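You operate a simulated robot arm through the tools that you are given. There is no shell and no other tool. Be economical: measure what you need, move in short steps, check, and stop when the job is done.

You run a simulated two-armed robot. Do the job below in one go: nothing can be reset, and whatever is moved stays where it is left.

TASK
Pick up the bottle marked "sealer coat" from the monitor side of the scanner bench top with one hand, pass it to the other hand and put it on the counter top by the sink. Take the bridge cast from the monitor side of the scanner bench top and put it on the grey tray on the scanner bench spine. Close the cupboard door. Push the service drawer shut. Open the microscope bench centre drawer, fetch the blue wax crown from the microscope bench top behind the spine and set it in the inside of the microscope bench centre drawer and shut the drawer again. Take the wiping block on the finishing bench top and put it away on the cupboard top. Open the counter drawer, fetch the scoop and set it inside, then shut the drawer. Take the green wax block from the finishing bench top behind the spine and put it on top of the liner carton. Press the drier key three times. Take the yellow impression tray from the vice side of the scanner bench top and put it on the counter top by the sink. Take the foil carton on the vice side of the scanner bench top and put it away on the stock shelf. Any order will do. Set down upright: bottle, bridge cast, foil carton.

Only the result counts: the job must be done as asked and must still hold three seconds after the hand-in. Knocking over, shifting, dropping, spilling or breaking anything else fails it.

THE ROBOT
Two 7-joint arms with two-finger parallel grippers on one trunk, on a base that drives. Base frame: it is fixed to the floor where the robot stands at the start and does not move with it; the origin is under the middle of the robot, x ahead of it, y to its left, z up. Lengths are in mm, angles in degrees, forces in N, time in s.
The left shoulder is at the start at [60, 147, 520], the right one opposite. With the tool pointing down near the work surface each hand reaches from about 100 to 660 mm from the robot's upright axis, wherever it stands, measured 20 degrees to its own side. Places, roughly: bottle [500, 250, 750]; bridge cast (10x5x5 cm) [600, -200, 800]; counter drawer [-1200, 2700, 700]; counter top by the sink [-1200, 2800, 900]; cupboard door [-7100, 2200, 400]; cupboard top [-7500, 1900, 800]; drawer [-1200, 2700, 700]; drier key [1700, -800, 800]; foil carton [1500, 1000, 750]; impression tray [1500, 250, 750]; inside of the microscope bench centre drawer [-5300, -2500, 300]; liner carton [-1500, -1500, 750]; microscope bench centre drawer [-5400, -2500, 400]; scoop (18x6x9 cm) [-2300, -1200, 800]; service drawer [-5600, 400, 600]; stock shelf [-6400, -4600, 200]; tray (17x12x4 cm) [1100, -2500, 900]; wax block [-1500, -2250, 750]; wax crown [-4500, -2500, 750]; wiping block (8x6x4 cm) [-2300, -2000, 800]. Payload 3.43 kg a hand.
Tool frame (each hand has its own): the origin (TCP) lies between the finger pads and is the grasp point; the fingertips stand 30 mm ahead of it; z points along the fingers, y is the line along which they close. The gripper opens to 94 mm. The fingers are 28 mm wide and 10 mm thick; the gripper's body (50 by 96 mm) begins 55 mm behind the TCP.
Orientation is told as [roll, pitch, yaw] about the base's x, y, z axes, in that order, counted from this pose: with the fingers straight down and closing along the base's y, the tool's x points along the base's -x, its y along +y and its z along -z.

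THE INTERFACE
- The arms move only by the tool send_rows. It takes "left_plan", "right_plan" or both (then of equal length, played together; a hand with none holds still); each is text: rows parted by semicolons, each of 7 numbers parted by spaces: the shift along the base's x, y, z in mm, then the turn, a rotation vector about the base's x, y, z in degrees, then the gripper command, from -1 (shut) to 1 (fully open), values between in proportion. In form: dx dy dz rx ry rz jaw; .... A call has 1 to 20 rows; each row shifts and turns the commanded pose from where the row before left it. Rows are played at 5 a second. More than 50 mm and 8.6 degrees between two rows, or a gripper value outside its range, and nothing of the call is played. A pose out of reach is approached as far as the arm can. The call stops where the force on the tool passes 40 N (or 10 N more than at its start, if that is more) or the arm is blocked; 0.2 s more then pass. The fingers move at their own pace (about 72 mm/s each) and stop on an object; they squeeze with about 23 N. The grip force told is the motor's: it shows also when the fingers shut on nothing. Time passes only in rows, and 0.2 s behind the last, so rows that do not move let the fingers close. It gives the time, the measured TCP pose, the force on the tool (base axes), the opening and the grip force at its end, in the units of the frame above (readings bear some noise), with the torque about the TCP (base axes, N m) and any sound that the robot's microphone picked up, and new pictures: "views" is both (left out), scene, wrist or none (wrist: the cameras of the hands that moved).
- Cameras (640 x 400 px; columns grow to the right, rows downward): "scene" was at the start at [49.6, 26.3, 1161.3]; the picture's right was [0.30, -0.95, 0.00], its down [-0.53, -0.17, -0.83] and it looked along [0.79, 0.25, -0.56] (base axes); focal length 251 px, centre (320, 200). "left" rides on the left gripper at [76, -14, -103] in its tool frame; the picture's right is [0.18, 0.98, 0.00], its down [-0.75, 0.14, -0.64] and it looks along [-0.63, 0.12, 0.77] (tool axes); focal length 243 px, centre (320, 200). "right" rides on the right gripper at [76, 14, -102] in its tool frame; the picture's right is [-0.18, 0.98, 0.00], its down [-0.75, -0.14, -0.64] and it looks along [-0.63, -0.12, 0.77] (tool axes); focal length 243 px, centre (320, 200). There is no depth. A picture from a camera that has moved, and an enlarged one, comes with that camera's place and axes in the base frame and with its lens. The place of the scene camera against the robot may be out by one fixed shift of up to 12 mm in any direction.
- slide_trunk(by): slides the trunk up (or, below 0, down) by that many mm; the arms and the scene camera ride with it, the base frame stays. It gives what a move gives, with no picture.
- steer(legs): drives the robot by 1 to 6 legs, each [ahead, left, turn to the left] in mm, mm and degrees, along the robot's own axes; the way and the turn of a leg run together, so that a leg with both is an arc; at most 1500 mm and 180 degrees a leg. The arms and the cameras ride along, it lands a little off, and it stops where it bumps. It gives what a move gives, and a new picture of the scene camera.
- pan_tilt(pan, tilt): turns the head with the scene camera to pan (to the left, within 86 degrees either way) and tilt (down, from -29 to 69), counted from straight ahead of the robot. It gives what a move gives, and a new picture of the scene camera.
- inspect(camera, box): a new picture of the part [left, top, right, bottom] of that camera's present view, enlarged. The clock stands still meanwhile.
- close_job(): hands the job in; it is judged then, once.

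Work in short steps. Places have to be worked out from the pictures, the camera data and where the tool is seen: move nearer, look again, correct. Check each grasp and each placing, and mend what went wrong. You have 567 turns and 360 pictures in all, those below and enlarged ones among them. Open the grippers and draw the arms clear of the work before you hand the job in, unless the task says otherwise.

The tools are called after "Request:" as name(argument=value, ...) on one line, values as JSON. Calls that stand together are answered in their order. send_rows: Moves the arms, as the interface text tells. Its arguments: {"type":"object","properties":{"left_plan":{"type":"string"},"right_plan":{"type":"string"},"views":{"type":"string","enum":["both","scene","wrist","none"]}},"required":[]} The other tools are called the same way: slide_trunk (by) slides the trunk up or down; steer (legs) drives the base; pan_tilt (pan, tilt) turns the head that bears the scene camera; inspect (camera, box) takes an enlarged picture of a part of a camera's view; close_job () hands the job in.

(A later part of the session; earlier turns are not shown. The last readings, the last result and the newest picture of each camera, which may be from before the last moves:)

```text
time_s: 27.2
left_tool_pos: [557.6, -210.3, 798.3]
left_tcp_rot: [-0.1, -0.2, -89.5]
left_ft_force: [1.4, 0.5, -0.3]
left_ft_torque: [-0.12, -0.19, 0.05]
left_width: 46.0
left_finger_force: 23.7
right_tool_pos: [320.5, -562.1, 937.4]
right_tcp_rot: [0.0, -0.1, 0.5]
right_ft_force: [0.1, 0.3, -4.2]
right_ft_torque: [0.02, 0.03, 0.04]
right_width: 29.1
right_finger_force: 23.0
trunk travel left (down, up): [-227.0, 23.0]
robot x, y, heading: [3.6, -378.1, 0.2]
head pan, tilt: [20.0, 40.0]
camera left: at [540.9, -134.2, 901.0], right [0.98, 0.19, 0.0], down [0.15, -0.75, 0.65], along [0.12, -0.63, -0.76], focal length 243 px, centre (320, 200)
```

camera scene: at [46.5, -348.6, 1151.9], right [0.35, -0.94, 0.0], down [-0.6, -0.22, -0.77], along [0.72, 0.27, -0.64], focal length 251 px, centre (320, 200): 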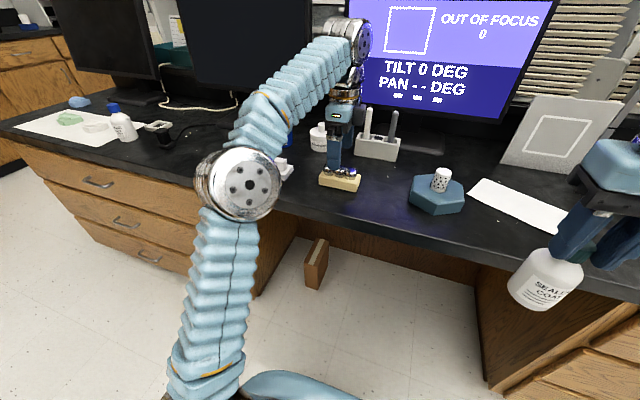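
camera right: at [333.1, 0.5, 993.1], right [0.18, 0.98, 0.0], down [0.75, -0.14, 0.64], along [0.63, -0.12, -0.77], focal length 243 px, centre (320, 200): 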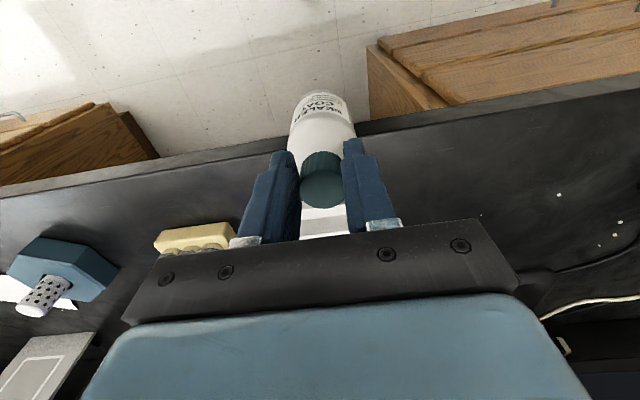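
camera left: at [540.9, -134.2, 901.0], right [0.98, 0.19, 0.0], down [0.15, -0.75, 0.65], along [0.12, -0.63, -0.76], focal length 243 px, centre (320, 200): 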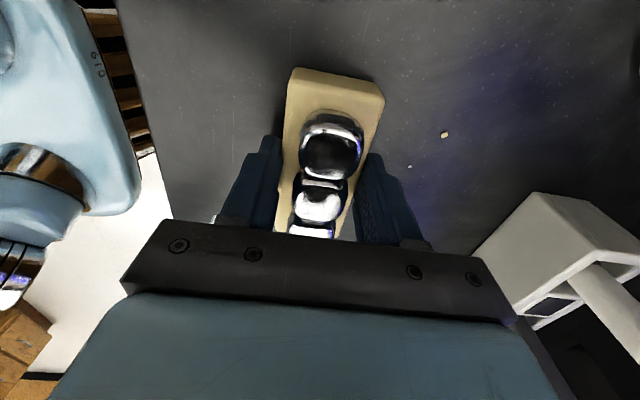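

Gripped at 46 mm. I lift it and draw it back over the floor side for travel.

Request:
send_rows(left_plan="0 0 20 0 0 0 -1; 0 0 30 0 0 0 -1; -20 0 30 0 0 0 -1; -35 0 20 0 0 0 -1; -40 10 5 0 0 0 -1; -40 10 5 0 0 0 -1; -40 10 5 0 0 0 -1; -40 10 5 0 0 0 -1; -30 10 5 0 0 0 -1", views="wrist")

Request:
pan_tilt(pan=-60, tilt=25)

```text
time_s: 29.2
left_tool_pos: [316.2, -162.4, 922.7]
left_tcp_rot: [-0.1, -0.3, -89.5]
left_ft_force: [-0.2, -0.1, -3.9]
left_ft_torque: [0.02, 0.0, 0.03]
left_width: 45.6
left_finger_force: 23.1
right_tool_pos: [322.5, -563.2, 937.4]
right_tcp_rot: [0.0, 0.0, 0.4]
right_ft_force: [-0.1, 0.0, -4.2]
right_ft_torque: [-0.01, 0.07, -0.06]
right_width: 29.2
right_finger_force: 22.9
trunk travel left (down, up): [-227.0, 23.0]
robot x, y, heading: [3.3, -375.4, 0.4]
head pan, tilt: [20.0, 40.0]
camera left: at [299.9, -85.9, 1025.9], right [0.98, 0.19, 0.0], down [0.15, -0.75, 0.65], along [0.12, -0.63, -0.76], focal length 243 px, centre (320, 200)
```

left: 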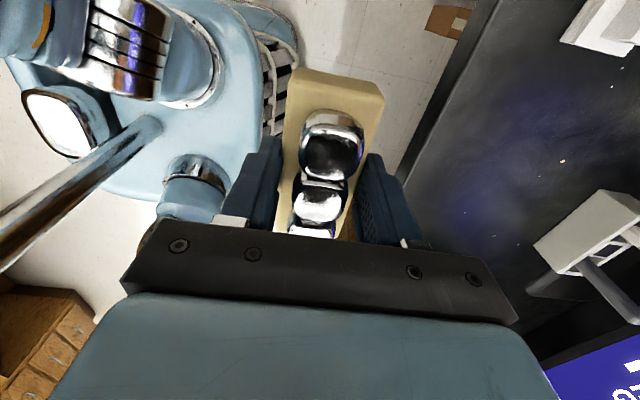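

```text
time_s: 30.7
left_tool_pos: [316.6, -161.4, 923.2]
left_tcp_rot: [-0.2, -0.3, -89.5]
left_ft_force: [0.4, -0.5, -4.5]
left_ft_torque: [0.01, 0.03, 0.0]
left_width: 45.7
left_finger_force: 23.3
right_tool_pos: [322.8, -563.1, 937.5]
right_tcp_rot: [0.0, 0.1, 0.4]
right_ft_force: [0.6, 0.3, -3.3]
right_ft_torque: [0.0, 0.06, -0.01]
right_width: 29.5
right_finger_force: 22.7
trunk travel left (down, up): [-227.0, 23.0]
robot x, y, heading: [3.4, -372.8, 0.2]
head pan, tilt: [-60.0, 25.0]
camera scene: at [13.4, -457.5, 1175.3], right [-0.86, -0.51, 0.0], down [-0.21, 0.36, -0.91], along [0.46, -0.78, -0.42], focal length 251 px, centre (320, 200)
```

scene: 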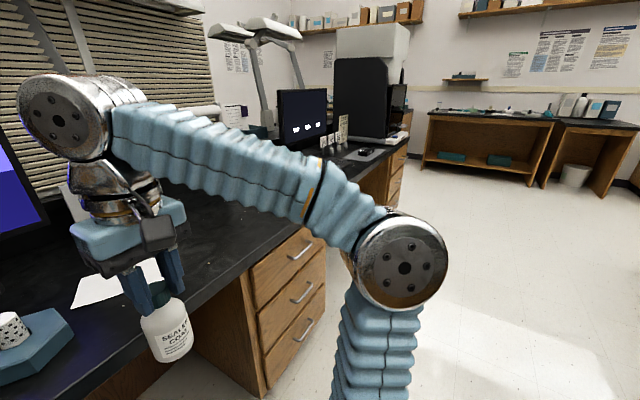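

The path along the bench is clear. I drive sideways down the bench toward the tray's spot.

Request:
steer(legs=[[0, -1000, 0], [0, -900, 0]])

Request:
pan_tilt(pan=0, tilt=20)

```text
time_s: 40.2
left_tool_pos: [331.2, -2060.6, 923.2]
left_tcp_rot: [-0.2, -0.2, -88.9]
left_ft_force: [-0.1, 0.1, -3.7]
left_ft_torque: [-0.01, -0.01, 0.02]
left_width: 45.9
left_finger_force: 22.8
right_tool_pos: [342.3, -2461.4, 936.3]
right_tcp_rot: [0.0, 0.0, 1.1]
right_ft_force: [0.6, -0.3, -4.3]
right_ft_torque: [0.02, 0.06, 0.04]
right_width: 29.4
right_finger_force: 23.5
trunk travel left (down, up): [-227.0, 23.0]
robot x, y, heading: [18.1, -2282.4, 0.9]
head pan, tilt: [-60.0, 25.0]
camera scene: at [32.2, -2359.8, 1175.3], right [-0.86, -0.52, 0.0], down [-0.22, 0.36, -0.91], along [0.47, -0.78, -0.42], focal length 251 px, centre (320, 200)
```

scene: 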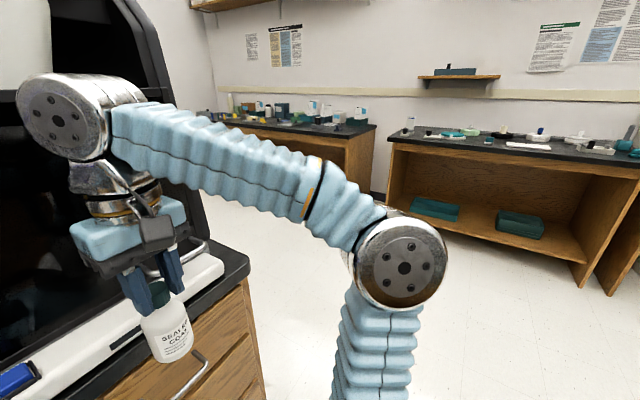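

```text
time_s: 41.5
left_tool_pos: [333.0, -2060.3, 922.7]
left_tcp_rot: [-0.2, -0.3, -88.9]
left_ft_force: [0.0, -0.8, -4.7]
left_ft_torque: [0.03, -0.01, 0.02]
left_width: 45.7
left_finger_force: 23.0
right_tool_pos: [342.4, -2461.6, 936.7]
right_tcp_rot: [0.1, 0.0, 0.9]
right_ft_force: [0.1, 0.2, -3.8]
right_ft_torque: [-0.03, 0.07, -0.01]
right_width: 29.4
right_finger_force: 22.9
trunk travel left (down, up): [-227.0, 23.0]
robot x, y, heading: [19.6, -2278.8, 0.8]
head pan, tilt: [0.0, 20.0]
camera scene: at [77.8, -2279.3, 1183.3], right [0.02, -1.0, 0.0], down [-0.34, -0.01, -0.94], along [0.94, 0.02, -0.34], focal length 251 px, centre (320, 200)
```

scene: 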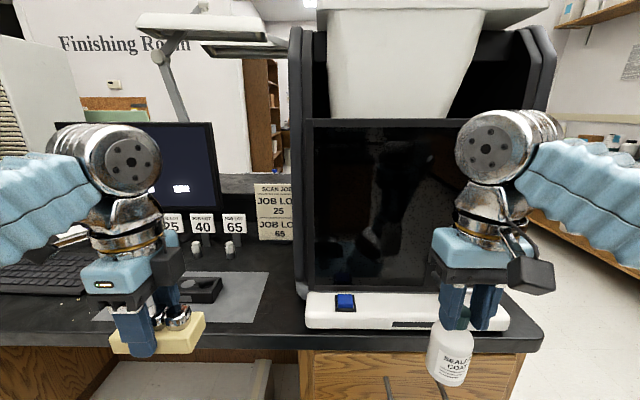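

The scan cabinet blocks the spine from here; the bench ends at y≈-2704. I drive past the end and look at the spine from there.

Request:
steer(legs=[[0, -1050, 0]])

Request:
pan_tilt(pan=35, tilt=15)

```text
time_s: 46.8
left_tool_pos: [358.1, -3080.3, 923.1]
left_tcp_rot: [-0.3, -0.3, -87.5]
left_ft_force: [0.3, 0.0, -3.5]
left_ft_torque: [0.01, 0.01, 0.01]
left_width: 45.9
left_finger_force: 22.8
right_tool_pos: [377.7, -3479.2, 936.9]
right_tcp_rot: [0.0, -0.1, 2.4]
right_ft_force: [0.2, -0.4, -3.7]
right_ft_torque: [0.01, 0.06, 0.0]
right_width: 29.2
right_finger_force: 23.6
trunk travel left (down, up): [-227.0, 23.0]
robot x, y, heading: [52.0, -3304.2, 2.6]
head pan, tilt: [0.0, 20.0]
camera scene: at [108.7, -3304.2, 1183.3], right [0.04, -1.0, 0.0], down [-0.34, -0.01, -0.94], along [0.94, 0.04, -0.34], focal length 251 px, centre (320, 200)
```

scene: 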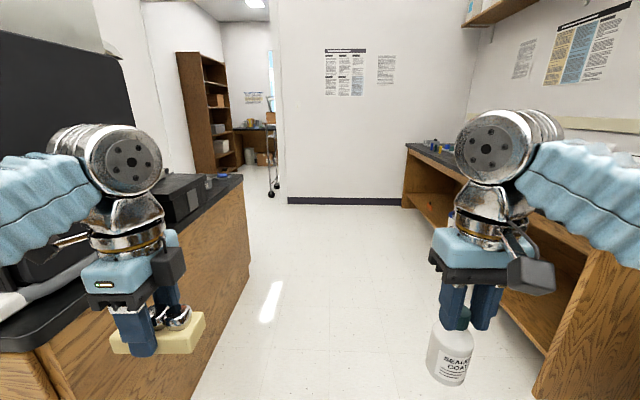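

```text
time_s: 47.8
left_tool_pos: [358.4, -3080.0, 924.0]
left_tcp_rot: [-0.2, -0.3, -87.5]
left_ft_force: [0.3, 0.4, -4.3]
left_ft_torque: [0.02, -0.01, -0.02]
left_width: 45.5
left_finger_force: 23.1
right_tool_pos: [377.3, -3480.4, 936.6]
right_tcp_rot: [0.0, 0.0, 2.3]
right_ft_force: [-0.6, 0.7, -3.0]
right_ft_torque: [0.02, 0.06, -0.04]
right_width: 29.4
right_finger_force: 23.1
trunk travel left (down, up): [-227.0, 23.0]
robot x, y, heading: [50.1, -3309.7, 2.4]
head pan, tilt: [35.0, 15.0]
camera scene: at [89.9, -3251.5, 1191.5], right [0.61, -0.79, 0.0], down [-0.21, -0.16, -0.97], along [0.77, 0.59, -0.26], focal length 251 px, centre (320, 200)
```

scene: 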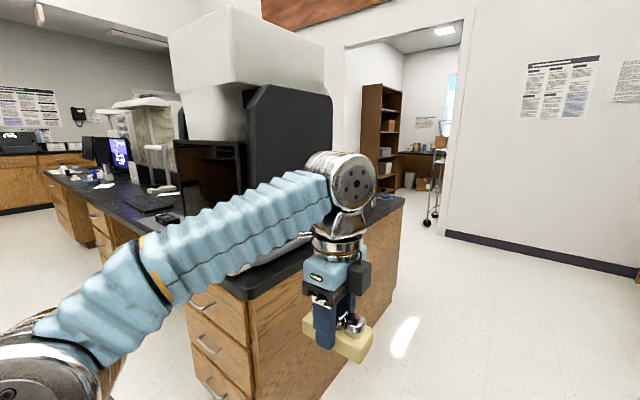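

The aisle is open. I drive ahead to x≈1100 and turn to face the bench end (+y).

Request:
steer(legs=[[1040, -80, 0], [0, 0, 87.5]])

Request:
pan_tilt(pan=0, tilt=25)

```text
time_s: 57.0
left_tool_pos: [908.9, -3026.1, 923.4]
left_tcp_rot: [-0.2, -0.3, -2.4]
left_ft_force: [0.5, 0.1, -4.4]
left_ft_torque: [-0.02, 0.01, -0.01]
left_width: 45.5
left_finger_force: 22.2
right_tool_pos: [1308.1, -3041.3, 937.5]
right_tcp_rot: [0.0, 0.0, 87.6]
right_ft_force: [0.4, 0.4, -4.2]
right_ft_torque: [-0.06, -0.01, 0.01]
right_width: 29.4
right_finger_force: 23.4
trunk travel left (down, up): [-227.0, 23.0]
robot x, y, heading: [1110.2, -3350.8, 87.7]
head pan, tilt: [35.0, 15.0]
camera scene: at [1051.6, -3303.2, 1191.5], right [0.84, 0.54, 0.0], down [0.14, -0.22, -0.97], along [-0.52, 0.81, -0.26], focal length 251 px, centre (320, 200)
```

scene: 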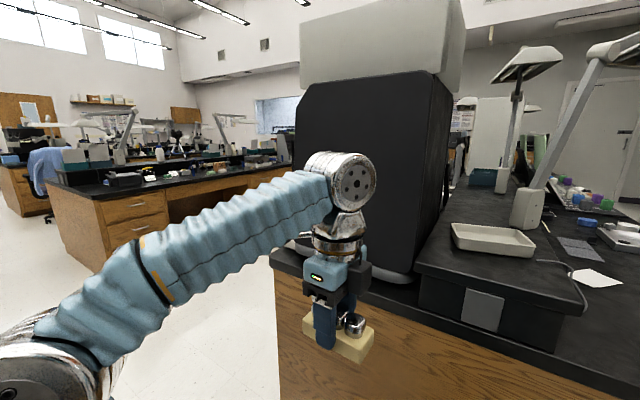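

```text
time_s: 58.0
left_tool_pos: [908.4, -3026.2, 923.8]
left_tcp_rot: [-0.2, -0.3, -2.4]
left_ft_force: [-0.7, -0.3, -4.6]
left_ft_torque: [0.0, -0.01, -0.03]
left_width: 45.8
left_finger_force: 23.3
right_tool_pos: [1309.3, -3040.5, 936.5]
right_tcp_rot: [0.0, 0.0, 87.6]
right_ft_force: [-1.1, -0.4, -3.8]
right_ft_torque: [-0.07, -0.01, 0.0]
right_width: 29.3
right_finger_force: 23.0
trunk travel left (down, up): [-227.0, 23.0]
robot x, y, heading: [1105.5, -3352.7, 87.6]
head pan, tilt: [0.0, 25.0]
camera scene: at [1105.7, -3289.9, 1175.3], right [1.0, -0.04, 0.0], down [-0.02, -0.42, -0.91], along [0.04, 0.91, -0.42], focal length 251 px, centre (320, 200)
```

scene: 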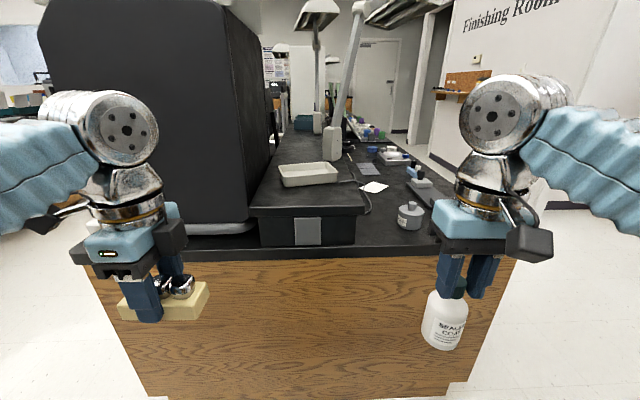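

The grey tray is on the spine at about (1100,-2480), rim z≈900. I raise the trunk, draw the right hand back a little, and drive nearer with the tray ahead of the left shoulder.

Request:
slide_trunk(by=22)

Request:
send_rows(right_plan="0 -30 0 0 0 0 -1; 5 -30 0 0 0 0 -1; 10 -20 0 0 0 0 -1", views="none")

Request:
steer(legs=[[300, -160, 2]])

```text
time_s: 58.6
left_tool_pos: [908.0, -3027.4, 945.0]
left_tcp_rot: [-0.3, -0.2, -2.4]
left_ft_force: [0.2, -0.8, -4.8]
left_ft_torque: [0.0, 0.01, 0.01]
left_width: 45.7
left_finger_force: 23.0
right_tool_pos: [1308.7, -3041.8, 959.3]
right_tcp_rot: [0.0, 0.0, 87.5]
right_ft_force: [-0.2, 0.5, -3.7]
right_ft_torque: [-0.04, 0.01, 0.0]
right_width: 29.1
right_finger_force: 23.2
trunk travel left (down, up): [-249.0, 1.0]
robot x, y, heading: [1105.3, -3350.1, 87.7]
head pan, tilt: [0.0, 25.0]
```

```text
time_s: 59.5
left_tool_pos: [908.6, -3027.1, 944.6]
left_tcp_rot: [-0.3, -0.2, -2.4]
left_ft_force: [-1.0, 0.5, -4.6]
left_ft_torque: [0.02, 0.0, 0.01]
left_width: 45.9
left_finger_force: 23.1
right_tool_pos: [1325.0, -3120.9, 961.2]
right_tcp_rot: [0.0, 0.0, 87.5]
right_ft_force: [0.4, 0.1, -4.1]
right_ft_torque: [-0.05, -0.01, -0.03]
right_width: 29.2
right_finger_force: 23.3
trunk travel left (down, up): [-249.0, 1.0]
robot x, y, heading: [1106.9, -3352.7, 87.6]
head pan, tilt: [0.0, 25.0]
```

```text
time_s: 61.7
left_tool_pos: [1059.2, -2729.2, 946.3]
left_tcp_rot: [-0.2, -0.3, -0.4]
left_ft_force: [0.5, 0.5, -4.8]
left_ft_torque: [0.01, -0.01, 0.01]
left_width: 45.7
left_finger_force: 23.0
right_tool_pos: [1478.7, -2810.3, 960.7]
right_tcp_rot: [0.0, 0.0, 89.6]
right_ft_force: [-1.6, 0.6, -2.1]
right_ft_torque: [-0.04, -0.02, 0.03]
right_width: 29.3
right_finger_force: 23.2
trunk travel left (down, up): [-249.0, 1.0]
robot x, y, heading: [1269.6, -3047.6, 89.4]
head pan, tilt: [0.0, 25.0]
camera scene: at [1266.2, -2986.6, 1197.3], right [1.0, -0.01, 0.0], down [0.0, -0.42, -0.91], along [0.01, 0.91, -0.42], focal length 251 px, centre (320, 200)
```

scene: 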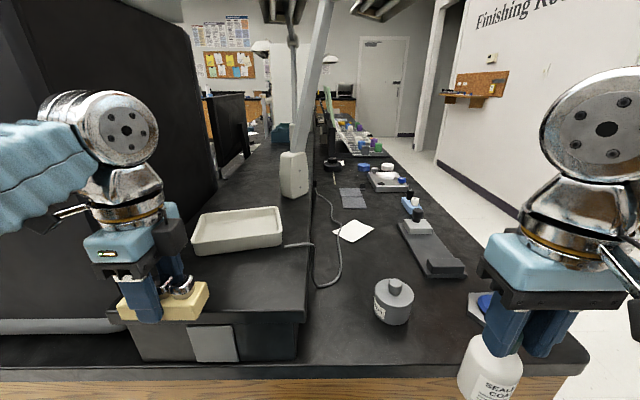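

Tray bottom may be nearer z≈880 (rim ≈920), centred near (1097,-2507), turned about 10°. I raise the cast to clear the rim, then drive 85 mm nearer.

Request:
send_rows(left_plan="5 0 15 0 0 0 -1; 5 0 15 0 0 0 -1; 5 0 5 0 0 0 -1", views="wrist")

Request:
steer(legs=[[85, 0, 0]])

```text
time_s: 62.5
left_tool_pos: [1075.2, -2730.3, 981.7]
left_tcp_rot: [-0.2, -0.3, -0.3]
left_ft_force: [-0.2, 0.4, -4.1]
left_ft_torque: [0.0, 0.03, -0.01]
left_width: 46.0
left_finger_force: 23.3
right_tool_pos: [1479.1, -2809.7, 960.9]
right_tcp_rot: [-0.1, 0.0, 89.6]
right_ft_force: [-0.5, -0.1, -3.2]
right_ft_torque: [-0.05, 0.02, -0.01]
right_width: 29.4
right_finger_force: 22.7
trunk travel left (down, up): [-249.0, 1.0]
robot x, y, heading: [1274.0, -3050.5, 89.5]
head pan, tilt: [0.0, 25.0]
camera left: at [995.6, -2744.5, 1083.8], right [-0.18, 0.98, 0.0], down [0.75, 0.14, 0.65], along [0.64, 0.11, -0.76], focal length 243 px, centre (320, 200)
```

left: 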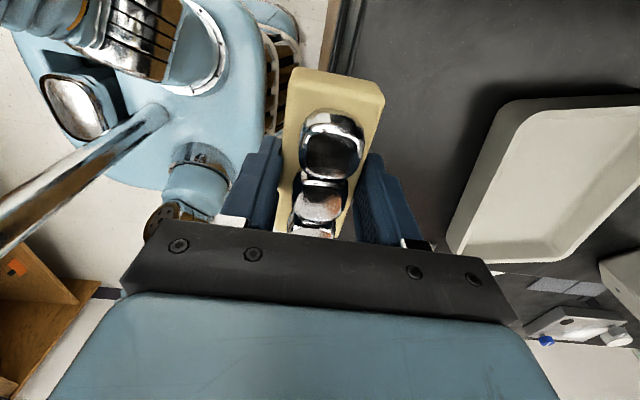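

```text
time_s: 63.8
left_tool_pos: [1074.5, -2648.7, 980.8]
left_tcp_rot: [-0.2, -0.3, -0.3]
left_ft_force: [-0.2, 0.0, -4.1]
left_ft_torque: [0.04, 0.04, -0.02]
left_width: 45.9
left_finger_force: 23.1
right_tool_pos: [1480.3, -2727.1, 959.9]
right_tcp_rot: [-0.1, 0.2, 89.6]
right_ft_force: [0.7, 0.6, -4.1]
right_ft_torque: [-0.02, -0.01, 0.02]
right_width: 29.2
right_finger_force: 23.3
trunk travel left (down, up): [-249.0, 1.0]
robot x, y, heading: [1273.9, -2973.8, 89.8]
head pan, tilt: [0.0, 25.0]
stopped in leg 1: the robot was blocked; the commanded pose is now the measured one
camera scene: at [1267.4, -2905.0, 1197.3], right [1.0, -0.01, 0.0], down [0.0, -0.42, -0.91], along [0.01, 0.91, -0.42], focal length 251 px, centre (320, 200)
```

scene: 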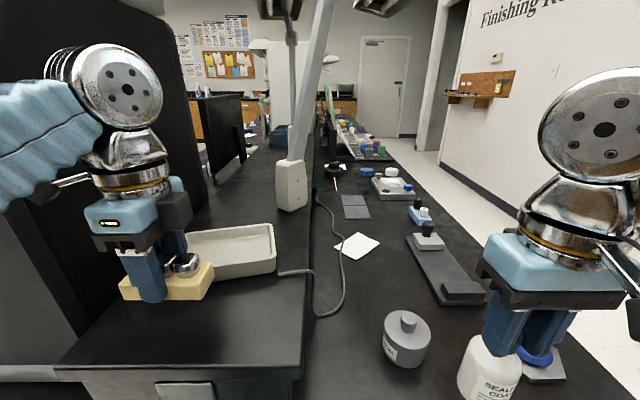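

Wrist and scene views agree on a tray rim z≈915 turned about 14°, centre near (1096,-2515). I move the cast over it, turning by 14°.

Request:
send_rows(left_plan="5 27 -3 0 0 3 -1; 5 27 -3 0 0 3 -1; 5 27 -3 0 0 3 -1; 4 27 -3 0 0 3 -1; 2 26 -3 0 0 2 -1; 0 0 0 0 0 0 -1", views="both")

```text
time_s: 65.2
left_tool_pos: [1095.7, -2515.0, 965.5]
left_tcp_rot: [-0.2, -0.2, 13.7]
left_ft_force: [-0.4, -0.8, -5.2]
left_ft_torque: [-0.04, -0.01, 0.0]
left_width: 45.9
left_finger_force: 22.8
right_tool_pos: [1480.1, -2728.3, 959.9]
right_tcp_rot: [0.0, 0.1, 89.6]
right_ft_force: [-0.3, 0.2, -3.8]
right_ft_torque: [-0.04, 0.02, 0.01]
right_width: 29.5
right_finger_force: 22.9
trunk travel left (down, up): [-249.0, 1.0]
robot x, y, heading: [1273.9, -2963.4, 89.5]
head pan, tilt: [0.0, 25.0]
camera scene: at [1267.5, -2904.8, 1197.2], right [1.0, -0.01, 0.0], down [0.0, -0.42, -0.91], along [0.01, 0.91, -0.42], focal length 251 px, centre (320, 200)
camera left: at [1023.2, -2547.6, 1068.6], right [-0.41, 0.91, 0.0], down [0.7, 0.32, 0.64], along [0.59, 0.26, -0.76], focal length 243 px, centre (320, 200)
```

scene: 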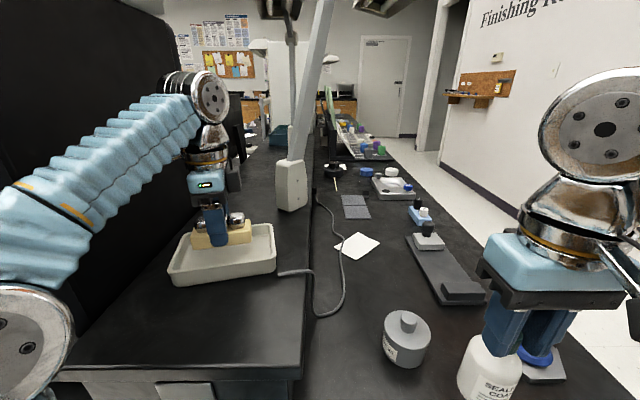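
left: 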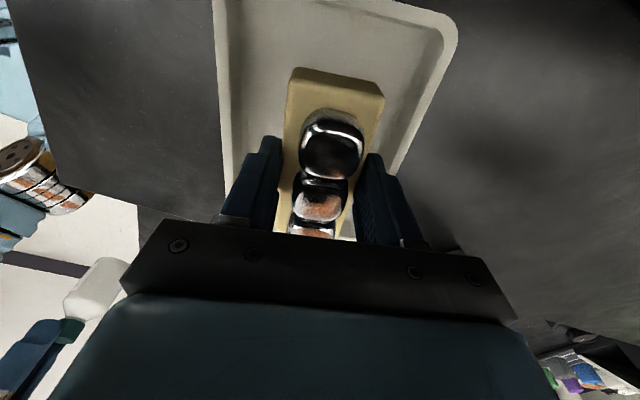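

The cast is centred over the tray (estimated centre (1099,-2518)). I lower it gently.

Request:
send_rows(left_plan="2 -2 -10 0 0 0 -1; 0 0 -10 0 0 0 -1; 0 0 -10 0 0 0 -1; 0 0 -8 0 0 0 -1; 0 0 -4 0 0 0 -1", views="none")

```text
time_s: 66.3
left_tool_pos: [1098.5, -2517.4, 928.2]
left_tcp_rot: [0.3, -0.3, 13.7]
left_ft_force: [-2.6, 6.6, 40.3]
left_ft_torque: [0.16, 0.28, -0.1]
left_width: 45.7
left_finger_force: 22.7
right_tool_pos: [1479.3, -2729.3, 961.6]
right_tcp_rot: [-0.1, 0.1, 89.6]
right_ft_force: [0.1, -0.1, -3.9]
right_ft_torque: [-0.05, 0.0, -0.01]
right_width: 29.2
right_finger_force: 23.1
trunk travel left (down, up): [-249.0, 1.0]
robot x, y, heading: [1273.2, -2968.4, 89.9]
head pan, tilt: [0.0, 25.0]
```

Contact at z≈929. I ease off 2 mm, open and rise.

Request:
send_rows(left_plan="0 0 3 0 0 0 -1; 0 0 0 0 0 0 0; 0 0 0 0 0 0 0; 0 0 0 0 0 0 0.3; 0 0 0 0 0 0 0.3; 0 0 15 0 0 0 0.3; 0 0 20 0 0 0 0.3; 0 0 20 0 0 0 0.3", views="both")

```text
time_s: 68.2
left_tool_pos: [1099.0, -2513.2, 965.7]
left_tcp_rot: [-1.8, 0.0, 13.4]
left_ft_force: [-0.3, -0.4, -0.1]
left_ft_torque: [0.03, -0.01, -0.02]
left_width: 60.9
left_finger_force: 0.1
left hand out of reach, approached as far as the arm can: row 8
right_tool_pos: [1480.4, -2727.7, 960.1]
right_tcp_rot: [0.0, 0.0, 89.7]
right_ft_force: [-0.3, -0.4, -3.7]
right_ft_torque: [-0.04, -0.01, 0.04]
right_width: 29.0
right_finger_force: 22.9
trunk travel left (down, up): [-249.0, 1.0]
robot x, y, heading: [1273.7, -2966.5, 89.7]
head pan, tilt: [0.0, 25.0]
camera scene: at [1267.4, -2905.1, 1197.2], right [1.0, -0.01, 0.0], down [0.0, -0.42, -0.91], along [0.01, 0.91, -0.42], focal length 251 px, centre (320, 200)
camera left: at [1026.3, -2542.2, 1069.4], right [-0.41, 0.91, -0.03], down [0.7, 0.33, 0.64], along [0.59, 0.24, -0.77], focal length 243 px, centre (320, 200)
```

scene: 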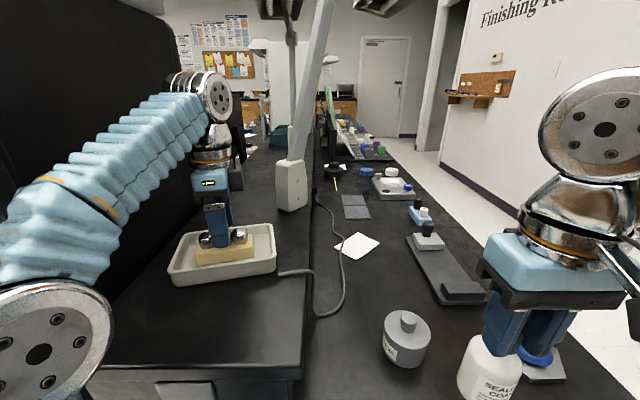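
left: 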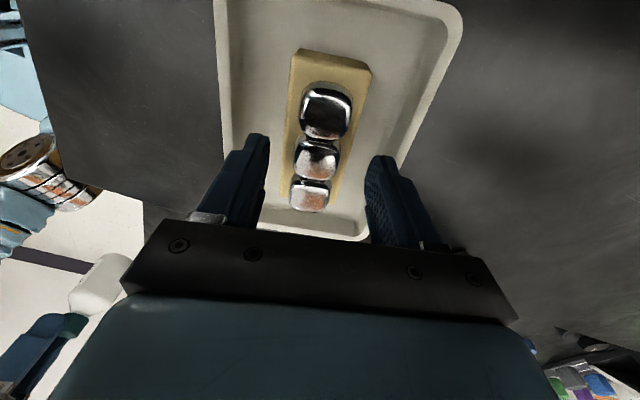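

The cast stands upright in the tray. I open fully, then rise while backing a little so the far finger clears the crowns.

Request:
send_rows(left_plan="0 0 0 0 0 0 1; 0 0 0 0 0 0 1; 1 -6 4 0 0 0 1; 1 -6 10 0 0 0 1; 1 -5 10 0 0 0 1; 0 0 0 0 0 0 1", views="wrist")

```text
time_s: 69.5
left_tool_pos: [1100.1, -2517.7, 975.8]
left_tcp_rot: [-0.2, -0.3, 13.8]
left_ft_force: [0.4, -0.3, 0.6]
left_ft_torque: [0.0, 0.03, 0.01]
left_width: 94.2
left_finger_force: 0.1
left hand out of reach, approached as far as the arm can: row 3, 5
right_tool_pos: [1479.7, -2727.3, 959.5]
right_tcp_rot: [0.0, 0.0, 89.7]
right_ft_force: [-0.9, 0.0, -4.0]
right_ft_torque: [0.0, 0.0, -0.01]
right_width: 29.3
right_finger_force: 22.7
trunk travel left (down, up): [-249.0, 1.0]
robot x, y, heading: [1270.5, -2965.9, 89.3]
head pan, tilt: [0.0, 25.0]
camera left: at [1027.2, -2550.8, 1078.1], right [-0.41, 0.91, 0.0], down [0.7, 0.32, 0.64], along [0.59, 0.26, -0.76], focal length 243 px, centre (320, 200)
```

left: 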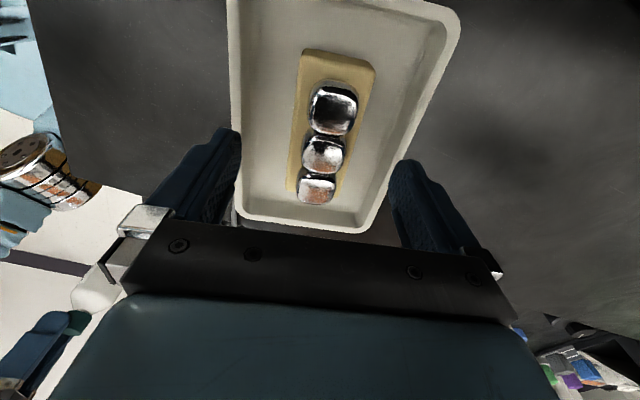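

The cast looks perfect. A bit more rise, then I retreat from the tray.

Request:
send_rows(left_plan="1 -5 8 0 0 0 1; 1 -6 8 0 0 0 1; 1 -8 6 0 0 0 1; 0 -40 0 0 0 0 1; 0 -40 0 0 0 0 1; -20 -40 0 0 0 0 1; -30 -30 0 0 0 0 1", views="scene")

```text
time_s: 71.2
left_tool_pos: [1054.2, -2677.2, 979.5]
left_tcp_rot: [-0.3, -0.3, 13.7]
left_ft_force: [-1.9, 0.3, -0.8]
left_ft_torque: [-0.12, -0.06, -0.02]
left_width: 93.7
left_finger_force: 0.0
left hand out of reach, approached as far as the arm can: row 1, 2
right_tool_pos: [1478.6, -2726.8, 959.5]
right_tcp_rot: [-0.1, 0.2, 89.6]
right_ft_force: [-1.5, 1.8, -3.3]
right_ft_torque: [-0.08, -0.05, 0.0]
right_width: 29.3
right_finger_force: 23.8
trunk travel left (down, up): [-249.0, 1.0]
robot x, y, heading: [1273.7, -2965.5, 89.4]
head pan, tilt: [0.0, 25.0]
camera scene: at [1265.9, -2903.4, 1197.1], right [1.0, -0.01, 0.0], down [0.0, -0.42, -0.91], along [0.01, 0.91, -0.42], focal length 251 px, centre (320, 200)
```

scene: 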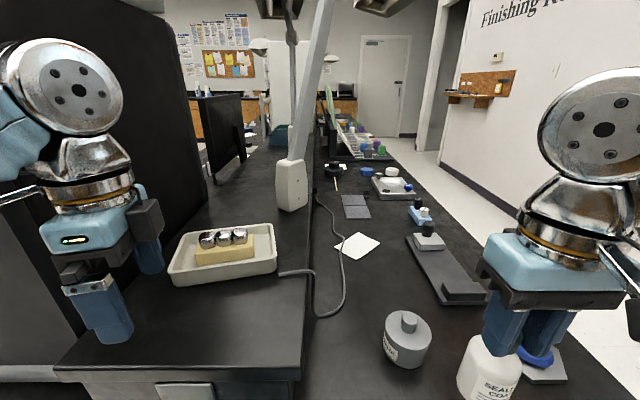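

Bridge cast done. Next I go round to the vice side: back out, drive right into the other aisle, then along it.

Request:
steer(legs=[[-330, 0, 0], [0, -960, 0], [1200, 0, 0]])

Request:
pan_tilt(pan=25, tilt=15)

```text
time_s: 83.5
left_tool_pos: [2041.6, -1853.6, 980.6]
left_tcp_rot: [-0.2, -0.2, 13.8]
left_ft_force: [0.4, -0.2, 0.3]
left_ft_torque: [0.02, 0.03, 0.0]
left_width: 93.8
left_finger_force: 0.0
right_tool_pos: [2469.0, -1902.9, 959.5]
right_tcp_rot: [0.1, 0.1, 89.8]
right_ft_force: [-0.5, 0.7, -3.6]
right_ft_torque: [-0.03, -0.01, 0.0]
right_width: 29.1
right_finger_force: 23.3
trunk travel left (down, up): [-249.0, 1.0]
robot x, y, heading: [2260.2, -2141.6, 89.5]
head pan, tilt: [0.0, 25.0]
camera scene: at [2256.4, -2080.3, 1197.3], right [1.0, 0.0, 0.0], down [0.0, -0.42, -0.91], along [0.0, 0.91, -0.42], focal length 251 px, centre (320, 200)
```

scene: 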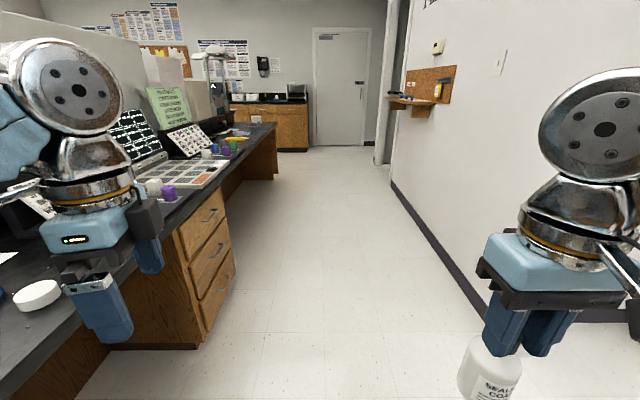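

```text
time_s: 84.4
left_tool_pos: [2042.4, -1853.8, 980.6]
left_tcp_rot: [-0.2, -0.3, 13.9]
left_ft_force: [0.0, 0.1, 0.1]
left_ft_torque: [-0.02, 0.02, 0.02]
left_width: 94.1
left_finger_force: 0.0
right_tool_pos: [2467.2, -1903.6, 961.0]
right_tcp_rot: [0.0, 0.1, 89.8]
right_ft_force: [-0.1, -0.8, -3.2]
right_ft_torque: [-0.04, -0.02, 0.02]
right_width: 29.3
right_finger_force: 23.7
trunk travel left (down, up): [-249.0, 1.0]
robot x, y, heading: [2260.0, -2140.6, 89.6]
head pan, tilt: [25.0, 15.0]
camera scene: at [2217.0, -2087.6, 1213.5], right [0.91, 0.42, 0.0], down [0.11, -0.24, -0.97], along [-0.4, 0.88, -0.26], focal length 251 px, centre (320, 200)
```

scene: 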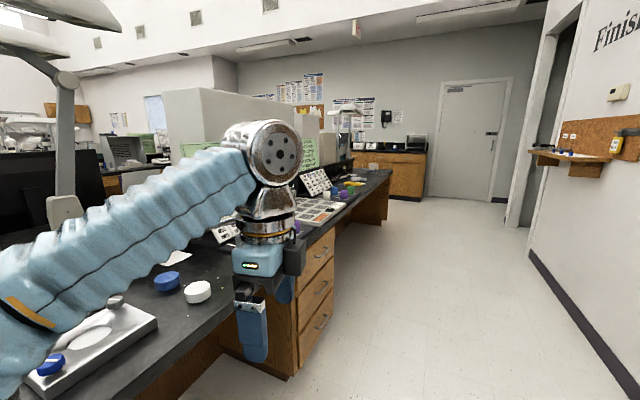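

I continue along and turn to face the bench near the drier key.

Request:
steer(legs=[[1300, 0, 0], [0, 0, 90]])

Request:
pan_tilt(pan=0, tilt=25)

```text
time_s: 94.7
left_tool_pos: [1958.4, -1091.6, 981.3]
left_tcp_rot: [-0.1, -0.3, 105.6]
left_ft_force: [0.7, -0.3, 0.5]
left_ft_torque: [-0.02, -0.01, -0.02]
left_width: 93.9
left_finger_force: 0.1
right_tool_pos: [1994.6, -664.7, 960.2]
right_tcp_rot: [0.0, 0.1, -178.4]
right_ft_force: [0.3, -0.4, -2.9]
right_ft_torque: [0.03, -0.02, -0.01]
right_width: 29.2
right_finger_force: 23.3
trunk travel left (down, up): [-249.0, 1.0]
robot x, y, heading: [2245.9, -861.8, -178.2]
head pan, tilt: [25.0, 15.0]
camera scene: at [2181.6, -905.6, 1213.5], right [-0.45, 0.89, 0.0], down [0.23, 0.12, -0.97], along [-0.86, -0.43, -0.26], focal length 251 px, centre (320, 200)
```

scene: 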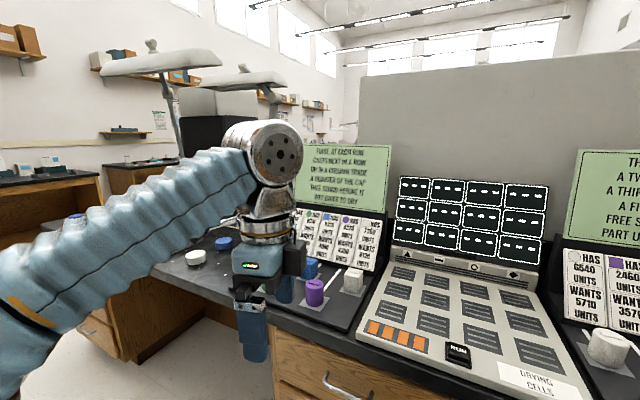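

```text
time_s: 95.6
left_tool_pos: [1959.6, -1091.7, 981.3]
left_tcp_rot: [-0.2, -0.1, 105.7]
left_ft_force: [-0.1, -1.0, 0.0]
left_ft_torque: [-0.01, -0.03, 0.01]
left_width: 94.2
left_finger_force: 0.0
right_tool_pos: [1994.7, -665.4, 960.1]
right_tcp_rot: [0.0, 0.1, -178.5]
right_ft_force: [-0.3, 0.4, -3.4]
right_ft_torque: [0.0, -0.09, -0.01]
right_width: 29.3
right_finger_force: 23.2
trunk travel left (down, up): [-249.0, 1.0]
robot x, y, heading: [2237.8, -864.7, -178.4]
head pan, tilt: [0.0, 25.0]
camera scene: at [2173.0, -866.4, 1197.3], right [-0.03, 1.0, 0.0], down [0.42, 0.01, -0.91], along [-0.91, -0.02, -0.42], focal length 251 px, centre (320, 200)
```

scene: 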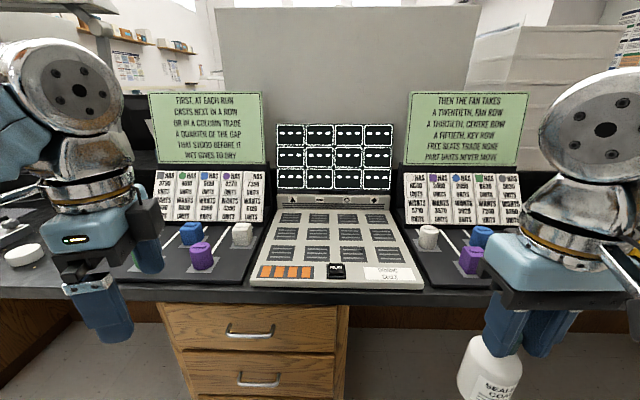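

The drier panel has a key labelled RUN. I enlarge it.

Request:
inspect(camera="scene", box=[240, 180, 440, 305])

```text
3.20 times, centred on (340, 242) of scene
camera zoom: at [2173.0, -866.4, 1197.3], right [-0.03, 1.0, 0.0], down [0.42, 0.01, -0.91], along [-0.91, -0.02, -0.42], focal length 804 px, centre (256, 64)
```

zoom: 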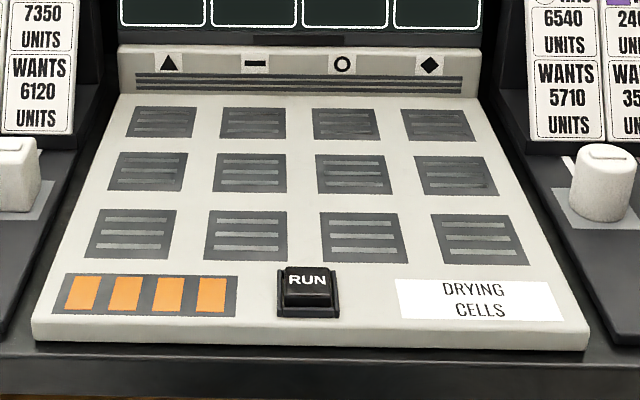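

RUN key is estimated at (1707,-840), z≈812. I shift the robot to put the key in front of the left arm, then turn the left hand so its camera looks forward.

Request:
steer(legs=[[80, -160, -1.6]])

Request:
send_rows(left_plan="-10 10 -5 0 0 8.4 1; -10 10 -5 0 0 8.4 1; -10 10 -5 0 0 8.4 1; -10 10 -5 0 0 8.4 0; -10 10 -5 0 0 8.4 -1; -10 10 -5 0 0 8.4 -1; -10 10 -5 0 0 8.4 -1; -10 10 -5 0 0 8.4 -1; -10 10 -5 0 0 8.4 -1", views="wrist")

```text
time_s: 97.1
left_tool_pos: [1867.1, -918.5, 981.6]
left_tcp_rot: [-0.2, -0.4, 103.9]
left_ft_force: [-0.2, -0.1, 0.4]
left_ft_torque: [0.01, 0.02, 0.04]
left_width: 94.0
left_finger_force: 0.0
right_tool_pos: [1915.9, -494.6, 959.9]
right_tcp_rot: [-0.1, 0.0, 179.7]
right_ft_force: [-0.4, 0.0, -3.9]
right_ft_torque: [0.02, -0.03, -0.03]
right_width: 29.5
right_finger_force: 22.9
trunk travel left (down, up): [-249.0, 1.0]
robot x, y, heading: [2153.6, -702.9, 179.8]
head pan, tilt: [0.0, 25.0]
camera scene: at [2088.8, -700.7, 1197.3], right [0.0, 1.0, 0.0], down [0.42, 0.0, -0.91], along [-0.91, 0.0, -0.42], focal length 251 px, centre (320, 200)
```

scene: 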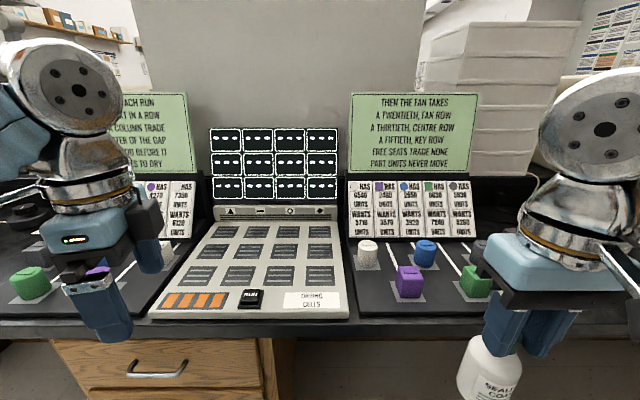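

```text
time_s: 99.1
left_tool_pos: [1779.9, -829.3, 935.0]
left_tcp_rot: [-0.2, -0.3, 179.7]
left_ft_force: [0.2, -0.1, -0.6]
left_ft_torque: [0.0, -0.02, -0.02]
left_width: 0.0
left_finger_force: 23.3
right_tool_pos: [1916.7, -494.6, 959.9]
right_tcp_rot: [0.0, 0.0, 179.8]
right_ft_force: [-0.6, 0.6, -2.9]
right_ft_torque: [-0.03, -0.05, 0.0]
right_width: 29.2
right_finger_force: 22.9
trunk travel left (down, up): [-249.0, 1.0]
robot x, y, heading: [2157.6, -702.8, 179.8]
head pan, tilt: [0.0, 25.0]
camera left: at [1852.8, -816.8, 1038.0], right [0.18, -0.98, 0.0], down [-0.75, -0.14, 0.64], along [-0.64, -0.11, -0.76], focal length 243 px, centre (320, 200)
```

left: 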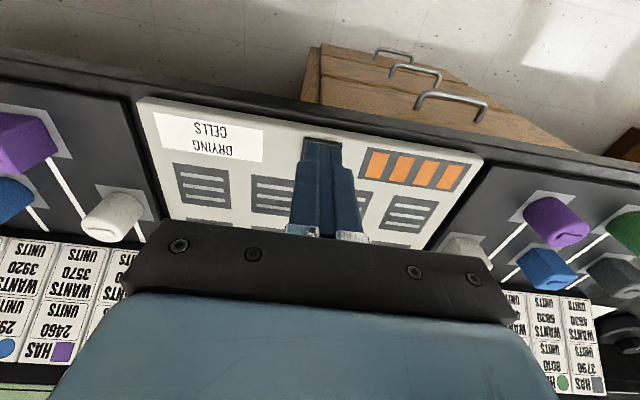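

Triangulated key: about (1712,-840,810). I bring the closed fingertips above it and look.

Request:
send_rows(left_plan="-33 -5 -30 0 0 0 -1; -33 -6 -30 0 0 0 -1; 0 0 0 0 0 0 -1", views="wrist")

Request:
inspect(camera="scene", box=[170, 240, 330, 340])

```text
time_s: 99.9
left_tool_pos: [1709.6, -838.4, 873.8]
left_tcp_rot: [-0.2, -0.2, 179.5]
left_ft_force: [0.5, 0.0, -0.3]
left_ft_torque: [0.0, -0.02, -0.01]
left_width: 0.0
left_finger_force: 23.2
right_tool_pos: [1916.1, -494.3, 960.5]
right_tcp_rot: [0.1, 0.1, 179.8]
right_ft_force: [0.4, -0.6, -3.5]
right_ft_torque: [0.04, -0.07, -0.01]
right_width: 29.1
right_finger_force: 22.5
trunk travel left (down, up): [-249.0, 1.0]
robot x, y, heading: [2155.6, -698.9, 179.6]
head pan, tilt: [0.0, 25.0]
camera left: at [1784.6, -826.3, 977.0], right [0.18, -0.98, 0.0], down [-0.75, -0.14, 0.64], along [-0.64, -0.11, -0.76], focal length 243 px, centre (320, 200)
```

left: 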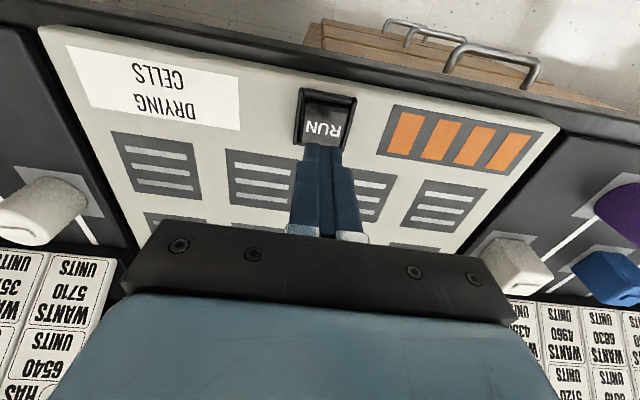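

```text
4.00 times, centred on (250, 290) of scene
camera zoom: at [2088.5, -700.5, 1197.3], right [0.0, 1.0, 0.0], down [0.42, 0.0, -0.91], along [-0.91, 0.0, -0.42], focal length 1005 px, centre (600, -160)
```

zoom: 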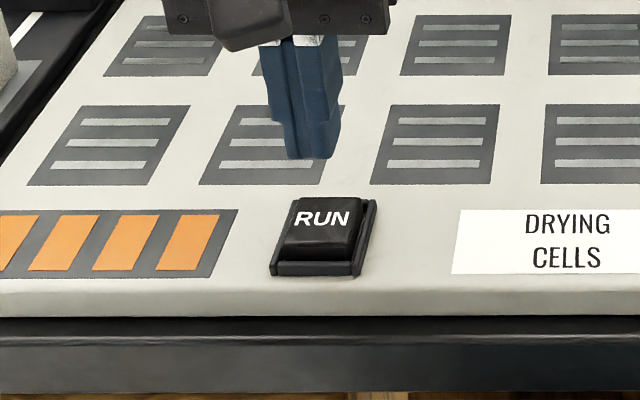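

The fingertip is well placed over RUN. I go down in small steps until it gives a click.

Request:
send_rows(left_plan="3 -3 -15 0 0 0 -1; 0 0 -12 0 0 0 -1; 0 0 -5 0 0 0 -1; 0 0 -4 0 0 0 -1; 0 0 -4 0 0 0 -1", views="none")

```text
time_s: 101.1
left_tool_pos: [1714.6, -843.5, 836.6]
left_tcp_rot: [-0.2, -0.3, 179.5]
left_ft_force: [0.7, 0.4, -0.7]
left_ft_torque: [0.01, 0.02, -0.02]
left_width: 0.1
left_finger_force: 23.0
right_tool_pos: [1916.6, -493.9, 960.5]
right_tcp_rot: [0.0, 0.1, 179.8]
right_ft_force: [0.0, 0.3, -2.9]
right_ft_torque: [-0.04, -0.04, -0.03]
right_width: 29.3
right_finger_force: 23.0
trunk travel left (down, up): [-249.0, 1.0]
robot x, y, heading: [2157.5, -700.6, 179.7]
head pan, tilt: [0.0, 25.0]
```

Not in contact yet (tip at ≈806). I continue down in 3 mm steps.

Request:
send_rows(left_plan="0 0 -3 0 0 0 -1; 0 0 -3 0 0 0 -1; 0 0 -3 0 0 0 -1", views="none")

Request:
inspect(camera="scene", box=[170, 240, 330, 340])

```text
time_s: 101.9
left_tool_pos: [1713.4, -844.3, 826.8]
left_tcp_rot: [-0.2, -0.3, 179.5]
left_ft_force: [1.1, -1.2, 0.8]
left_ft_torque: [0.0, -0.05, -0.05]
left_width: 0.0
left_finger_force: 23.1
right_tool_pos: [1916.6, -494.3, 960.3]
right_tcp_rot: [0.0, 0.0, 179.8]
right_ft_force: [-0.4, 0.8, -3.1]
right_ft_torque: [0.01, -0.11, 0.06]
right_width: 29.0
right_finger_force: 22.5
trunk travel left (down, up): [-249.0, 1.0]
robot x, y, heading: [2156.9, -703.1, 179.6]
head pan, tilt: [0.0, 25.0]
```

```text
4.00 times, centred on (250, 290) of scene
camera zoom: at [2088.8, -700.5, 1197.3], right [0.0, 1.0, 0.0], down [0.42, 0.0, -0.91], along [-0.91, 0.0, -0.42], focal length 1005 px, centre (600, -160)
```

zoom: 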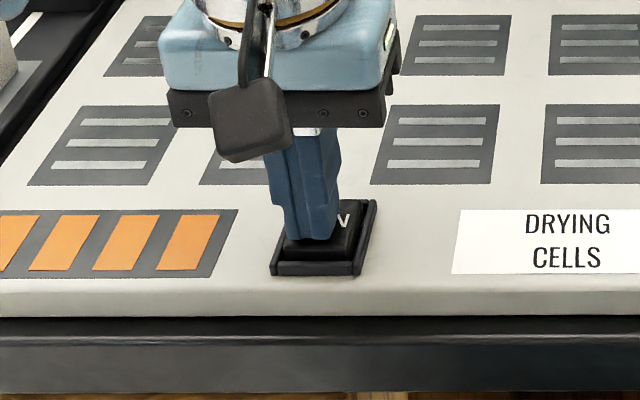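

The tip is just over the key, slightly to the left/front. I shift -4 x, +4 y and press on.

Request:
send_rows(left_plan="-4 4 0 0 0 0 -1; 0 0 -3 0 0 0 -1; 0 0 -3 0 0 0 -1; 0 0 -3 0 0 0 -1", views="none")

```text
time_s: 102.9
left_tool_pos: [1711.3, -839.9, 821.5]
left_tcp_rot: [-0.4, -0.7, 179.6]
left_ft_force: [-3.7, -4.9, 36.6]
left_ft_torque: [-0.18, -0.38, -0.22]
left_width: 0.0
left_finger_force: 23.0
right_tool_pos: [1916.8, -493.8, 961.0]
right_tcp_rot: [0.1, 0.0, 179.8]
right_ft_force: [-0.7, 0.5, -4.0]
right_ft_torque: [0.0, -0.03, -0.02]
right_width: 29.2
right_finger_force: 22.8
trunk travel left (down, up): [-249.0, 1.0]
robot x, y, heading: [2159.9, -700.9, 180.0]
head pan, tilt: [0.0, 25.0]
heard: click
```

Click heard, one press. I release up and check the panel.

Request:
send_rows(left_plan="0 0 6 0 0 0 -1; 0 0 10 0 0 0 -1; 0 0 10 0 0 0 -1", views="scene")

```text
time_s: 103.7
left_tool_pos: [1709.0, -839.8, 842.7]
left_tcp_rot: [-0.1, -0.1, 179.5]
left_ft_force: [-0.5, -0.7, 0.5]
left_ft_torque: [0.0, -0.03, -0.01]
left_width: 0.1
left_finger_force: 22.8
right_tool_pos: [1915.9, -493.4, 959.7]
right_tcp_rot: [0.0, 0.1, 179.8]
right_ft_force: [-0.1, -0.3, -3.8]
right_ft_torque: [0.0, -0.09, -0.01]
right_width: 29.2
right_finger_force: 23.1
trunk travel left (down, up): [-249.0, 1.0]
robot x, y, heading: [2158.2, -700.7, 179.8]
head pan, tilt: [0.0, 25.0]
camera scene: at [2088.7, -700.5, 1197.1], right [0.0, 1.0, 0.0], down [0.42, 0.0, -0.91], along [-0.91, 0.0, -0.42], focal length 251 px, centre (320, 200)
```

scene: 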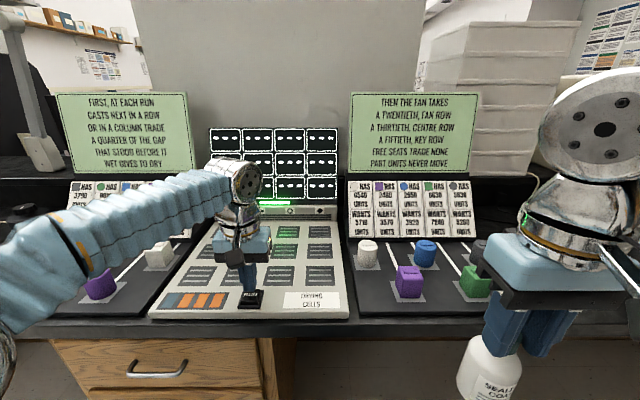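

The drier appears to be running (green lights). I wait a little to see whether it finishes.

Request:
send_rows(left_plan="0 0 0 0 0 0 -1; 0 0 0 0 0 0 -1; 0 0 0 0 0 0 -1; 0 0 0 0 0 0 -1; 0 0 0 0 0 0 -1; 0 0 0 0 0 0 -1; 0 0 0 0 0 0 -1; 0 0 0 0 0 0 -1; 0 0 0 0 0 0 -1; 0 0 0 0 0 0 -1; 0 0 0 0 0 0 -1; 0 0 0 0 0 0 -1", views="none")

Request:
inspect(camera="scene", box=[140, 180, 360, 320])

```text
time_s: 106.3
left_tool_pos: [1708.4, -839.8, 843.3]
left_tcp_rot: [-0.2, -0.2, 179.5]
left_ft_force: [-0.4, 0.6, 0.0]
left_ft_torque: [-0.02, 0.0, 0.0]
left_width: 0.0
left_finger_force: 22.9
right_tool_pos: [1917.6, -493.7, 961.0]
right_tcp_rot: [0.0, 0.1, 179.7]
right_ft_force: [-0.8, -0.1, -2.6]
right_ft_torque: [0.02, -0.08, -0.02]
right_width: 29.5
right_finger_force: 22.5
trunk travel left (down, up): [-249.0, 1.0]
robot x, y, heading: [2156.6, -703.3, 179.8]
head pan, tilt: [0.0, 25.0]
```

```text
2.86 times, centred on (250, 250) of scene
camera zoom: at [2088.7, -700.5, 1197.3], right [0.0, 1.0, 0.0], down [0.42, 0.0, -0.91], along [-0.91, 0.0, -0.42], focal length 718 px, centre (520, 57)
```

zoom: 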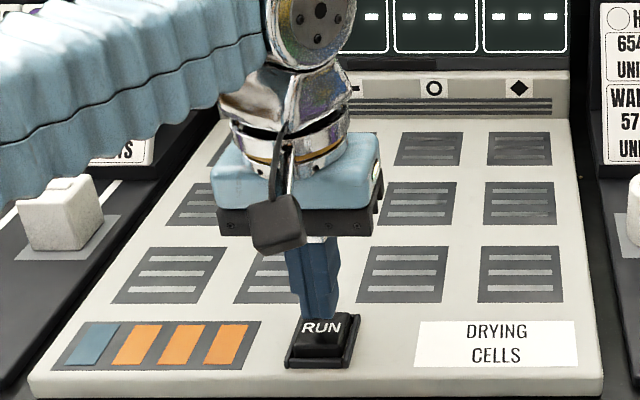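

One lamp has gone out (one run counted) and the run is over. Second press.

Request:
send_rows(left_plan="0 0 -10 0 0 0 -1; 0 0 -6 0 0 0 -1; 0 0 -3 0 0 0 -1; 0 0 -3 0 0 0 -1; 0 0 -2 0 0 0 -1", views="none")

```text
time_s: 107.5
left_tool_pos: [1710.2, -839.2, 821.9]
left_tcp_rot: [-0.2, -0.4, 179.5]
left_ft_force: [-2.1, -4.3, 15.3]
left_ft_torque: [-0.12, -0.09, -0.07]
left_width: 0.0
left_finger_force: 23.1
right_tool_pos: [1917.4, -493.6, 959.2]
right_tcp_rot: [0.0, 0.1, 179.8]
right_ft_force: [-0.4, -0.3, -3.5]
right_ft_torque: [-0.02, -0.04, 0.01]
right_width: 29.3
right_finger_force: 22.8
trunk travel left (down, up): [-249.0, 1.0]
robot x, y, heading: [2155.5, -699.6, 179.9]
head pan, tilt: [0.0, 25.0]
heard: click
```

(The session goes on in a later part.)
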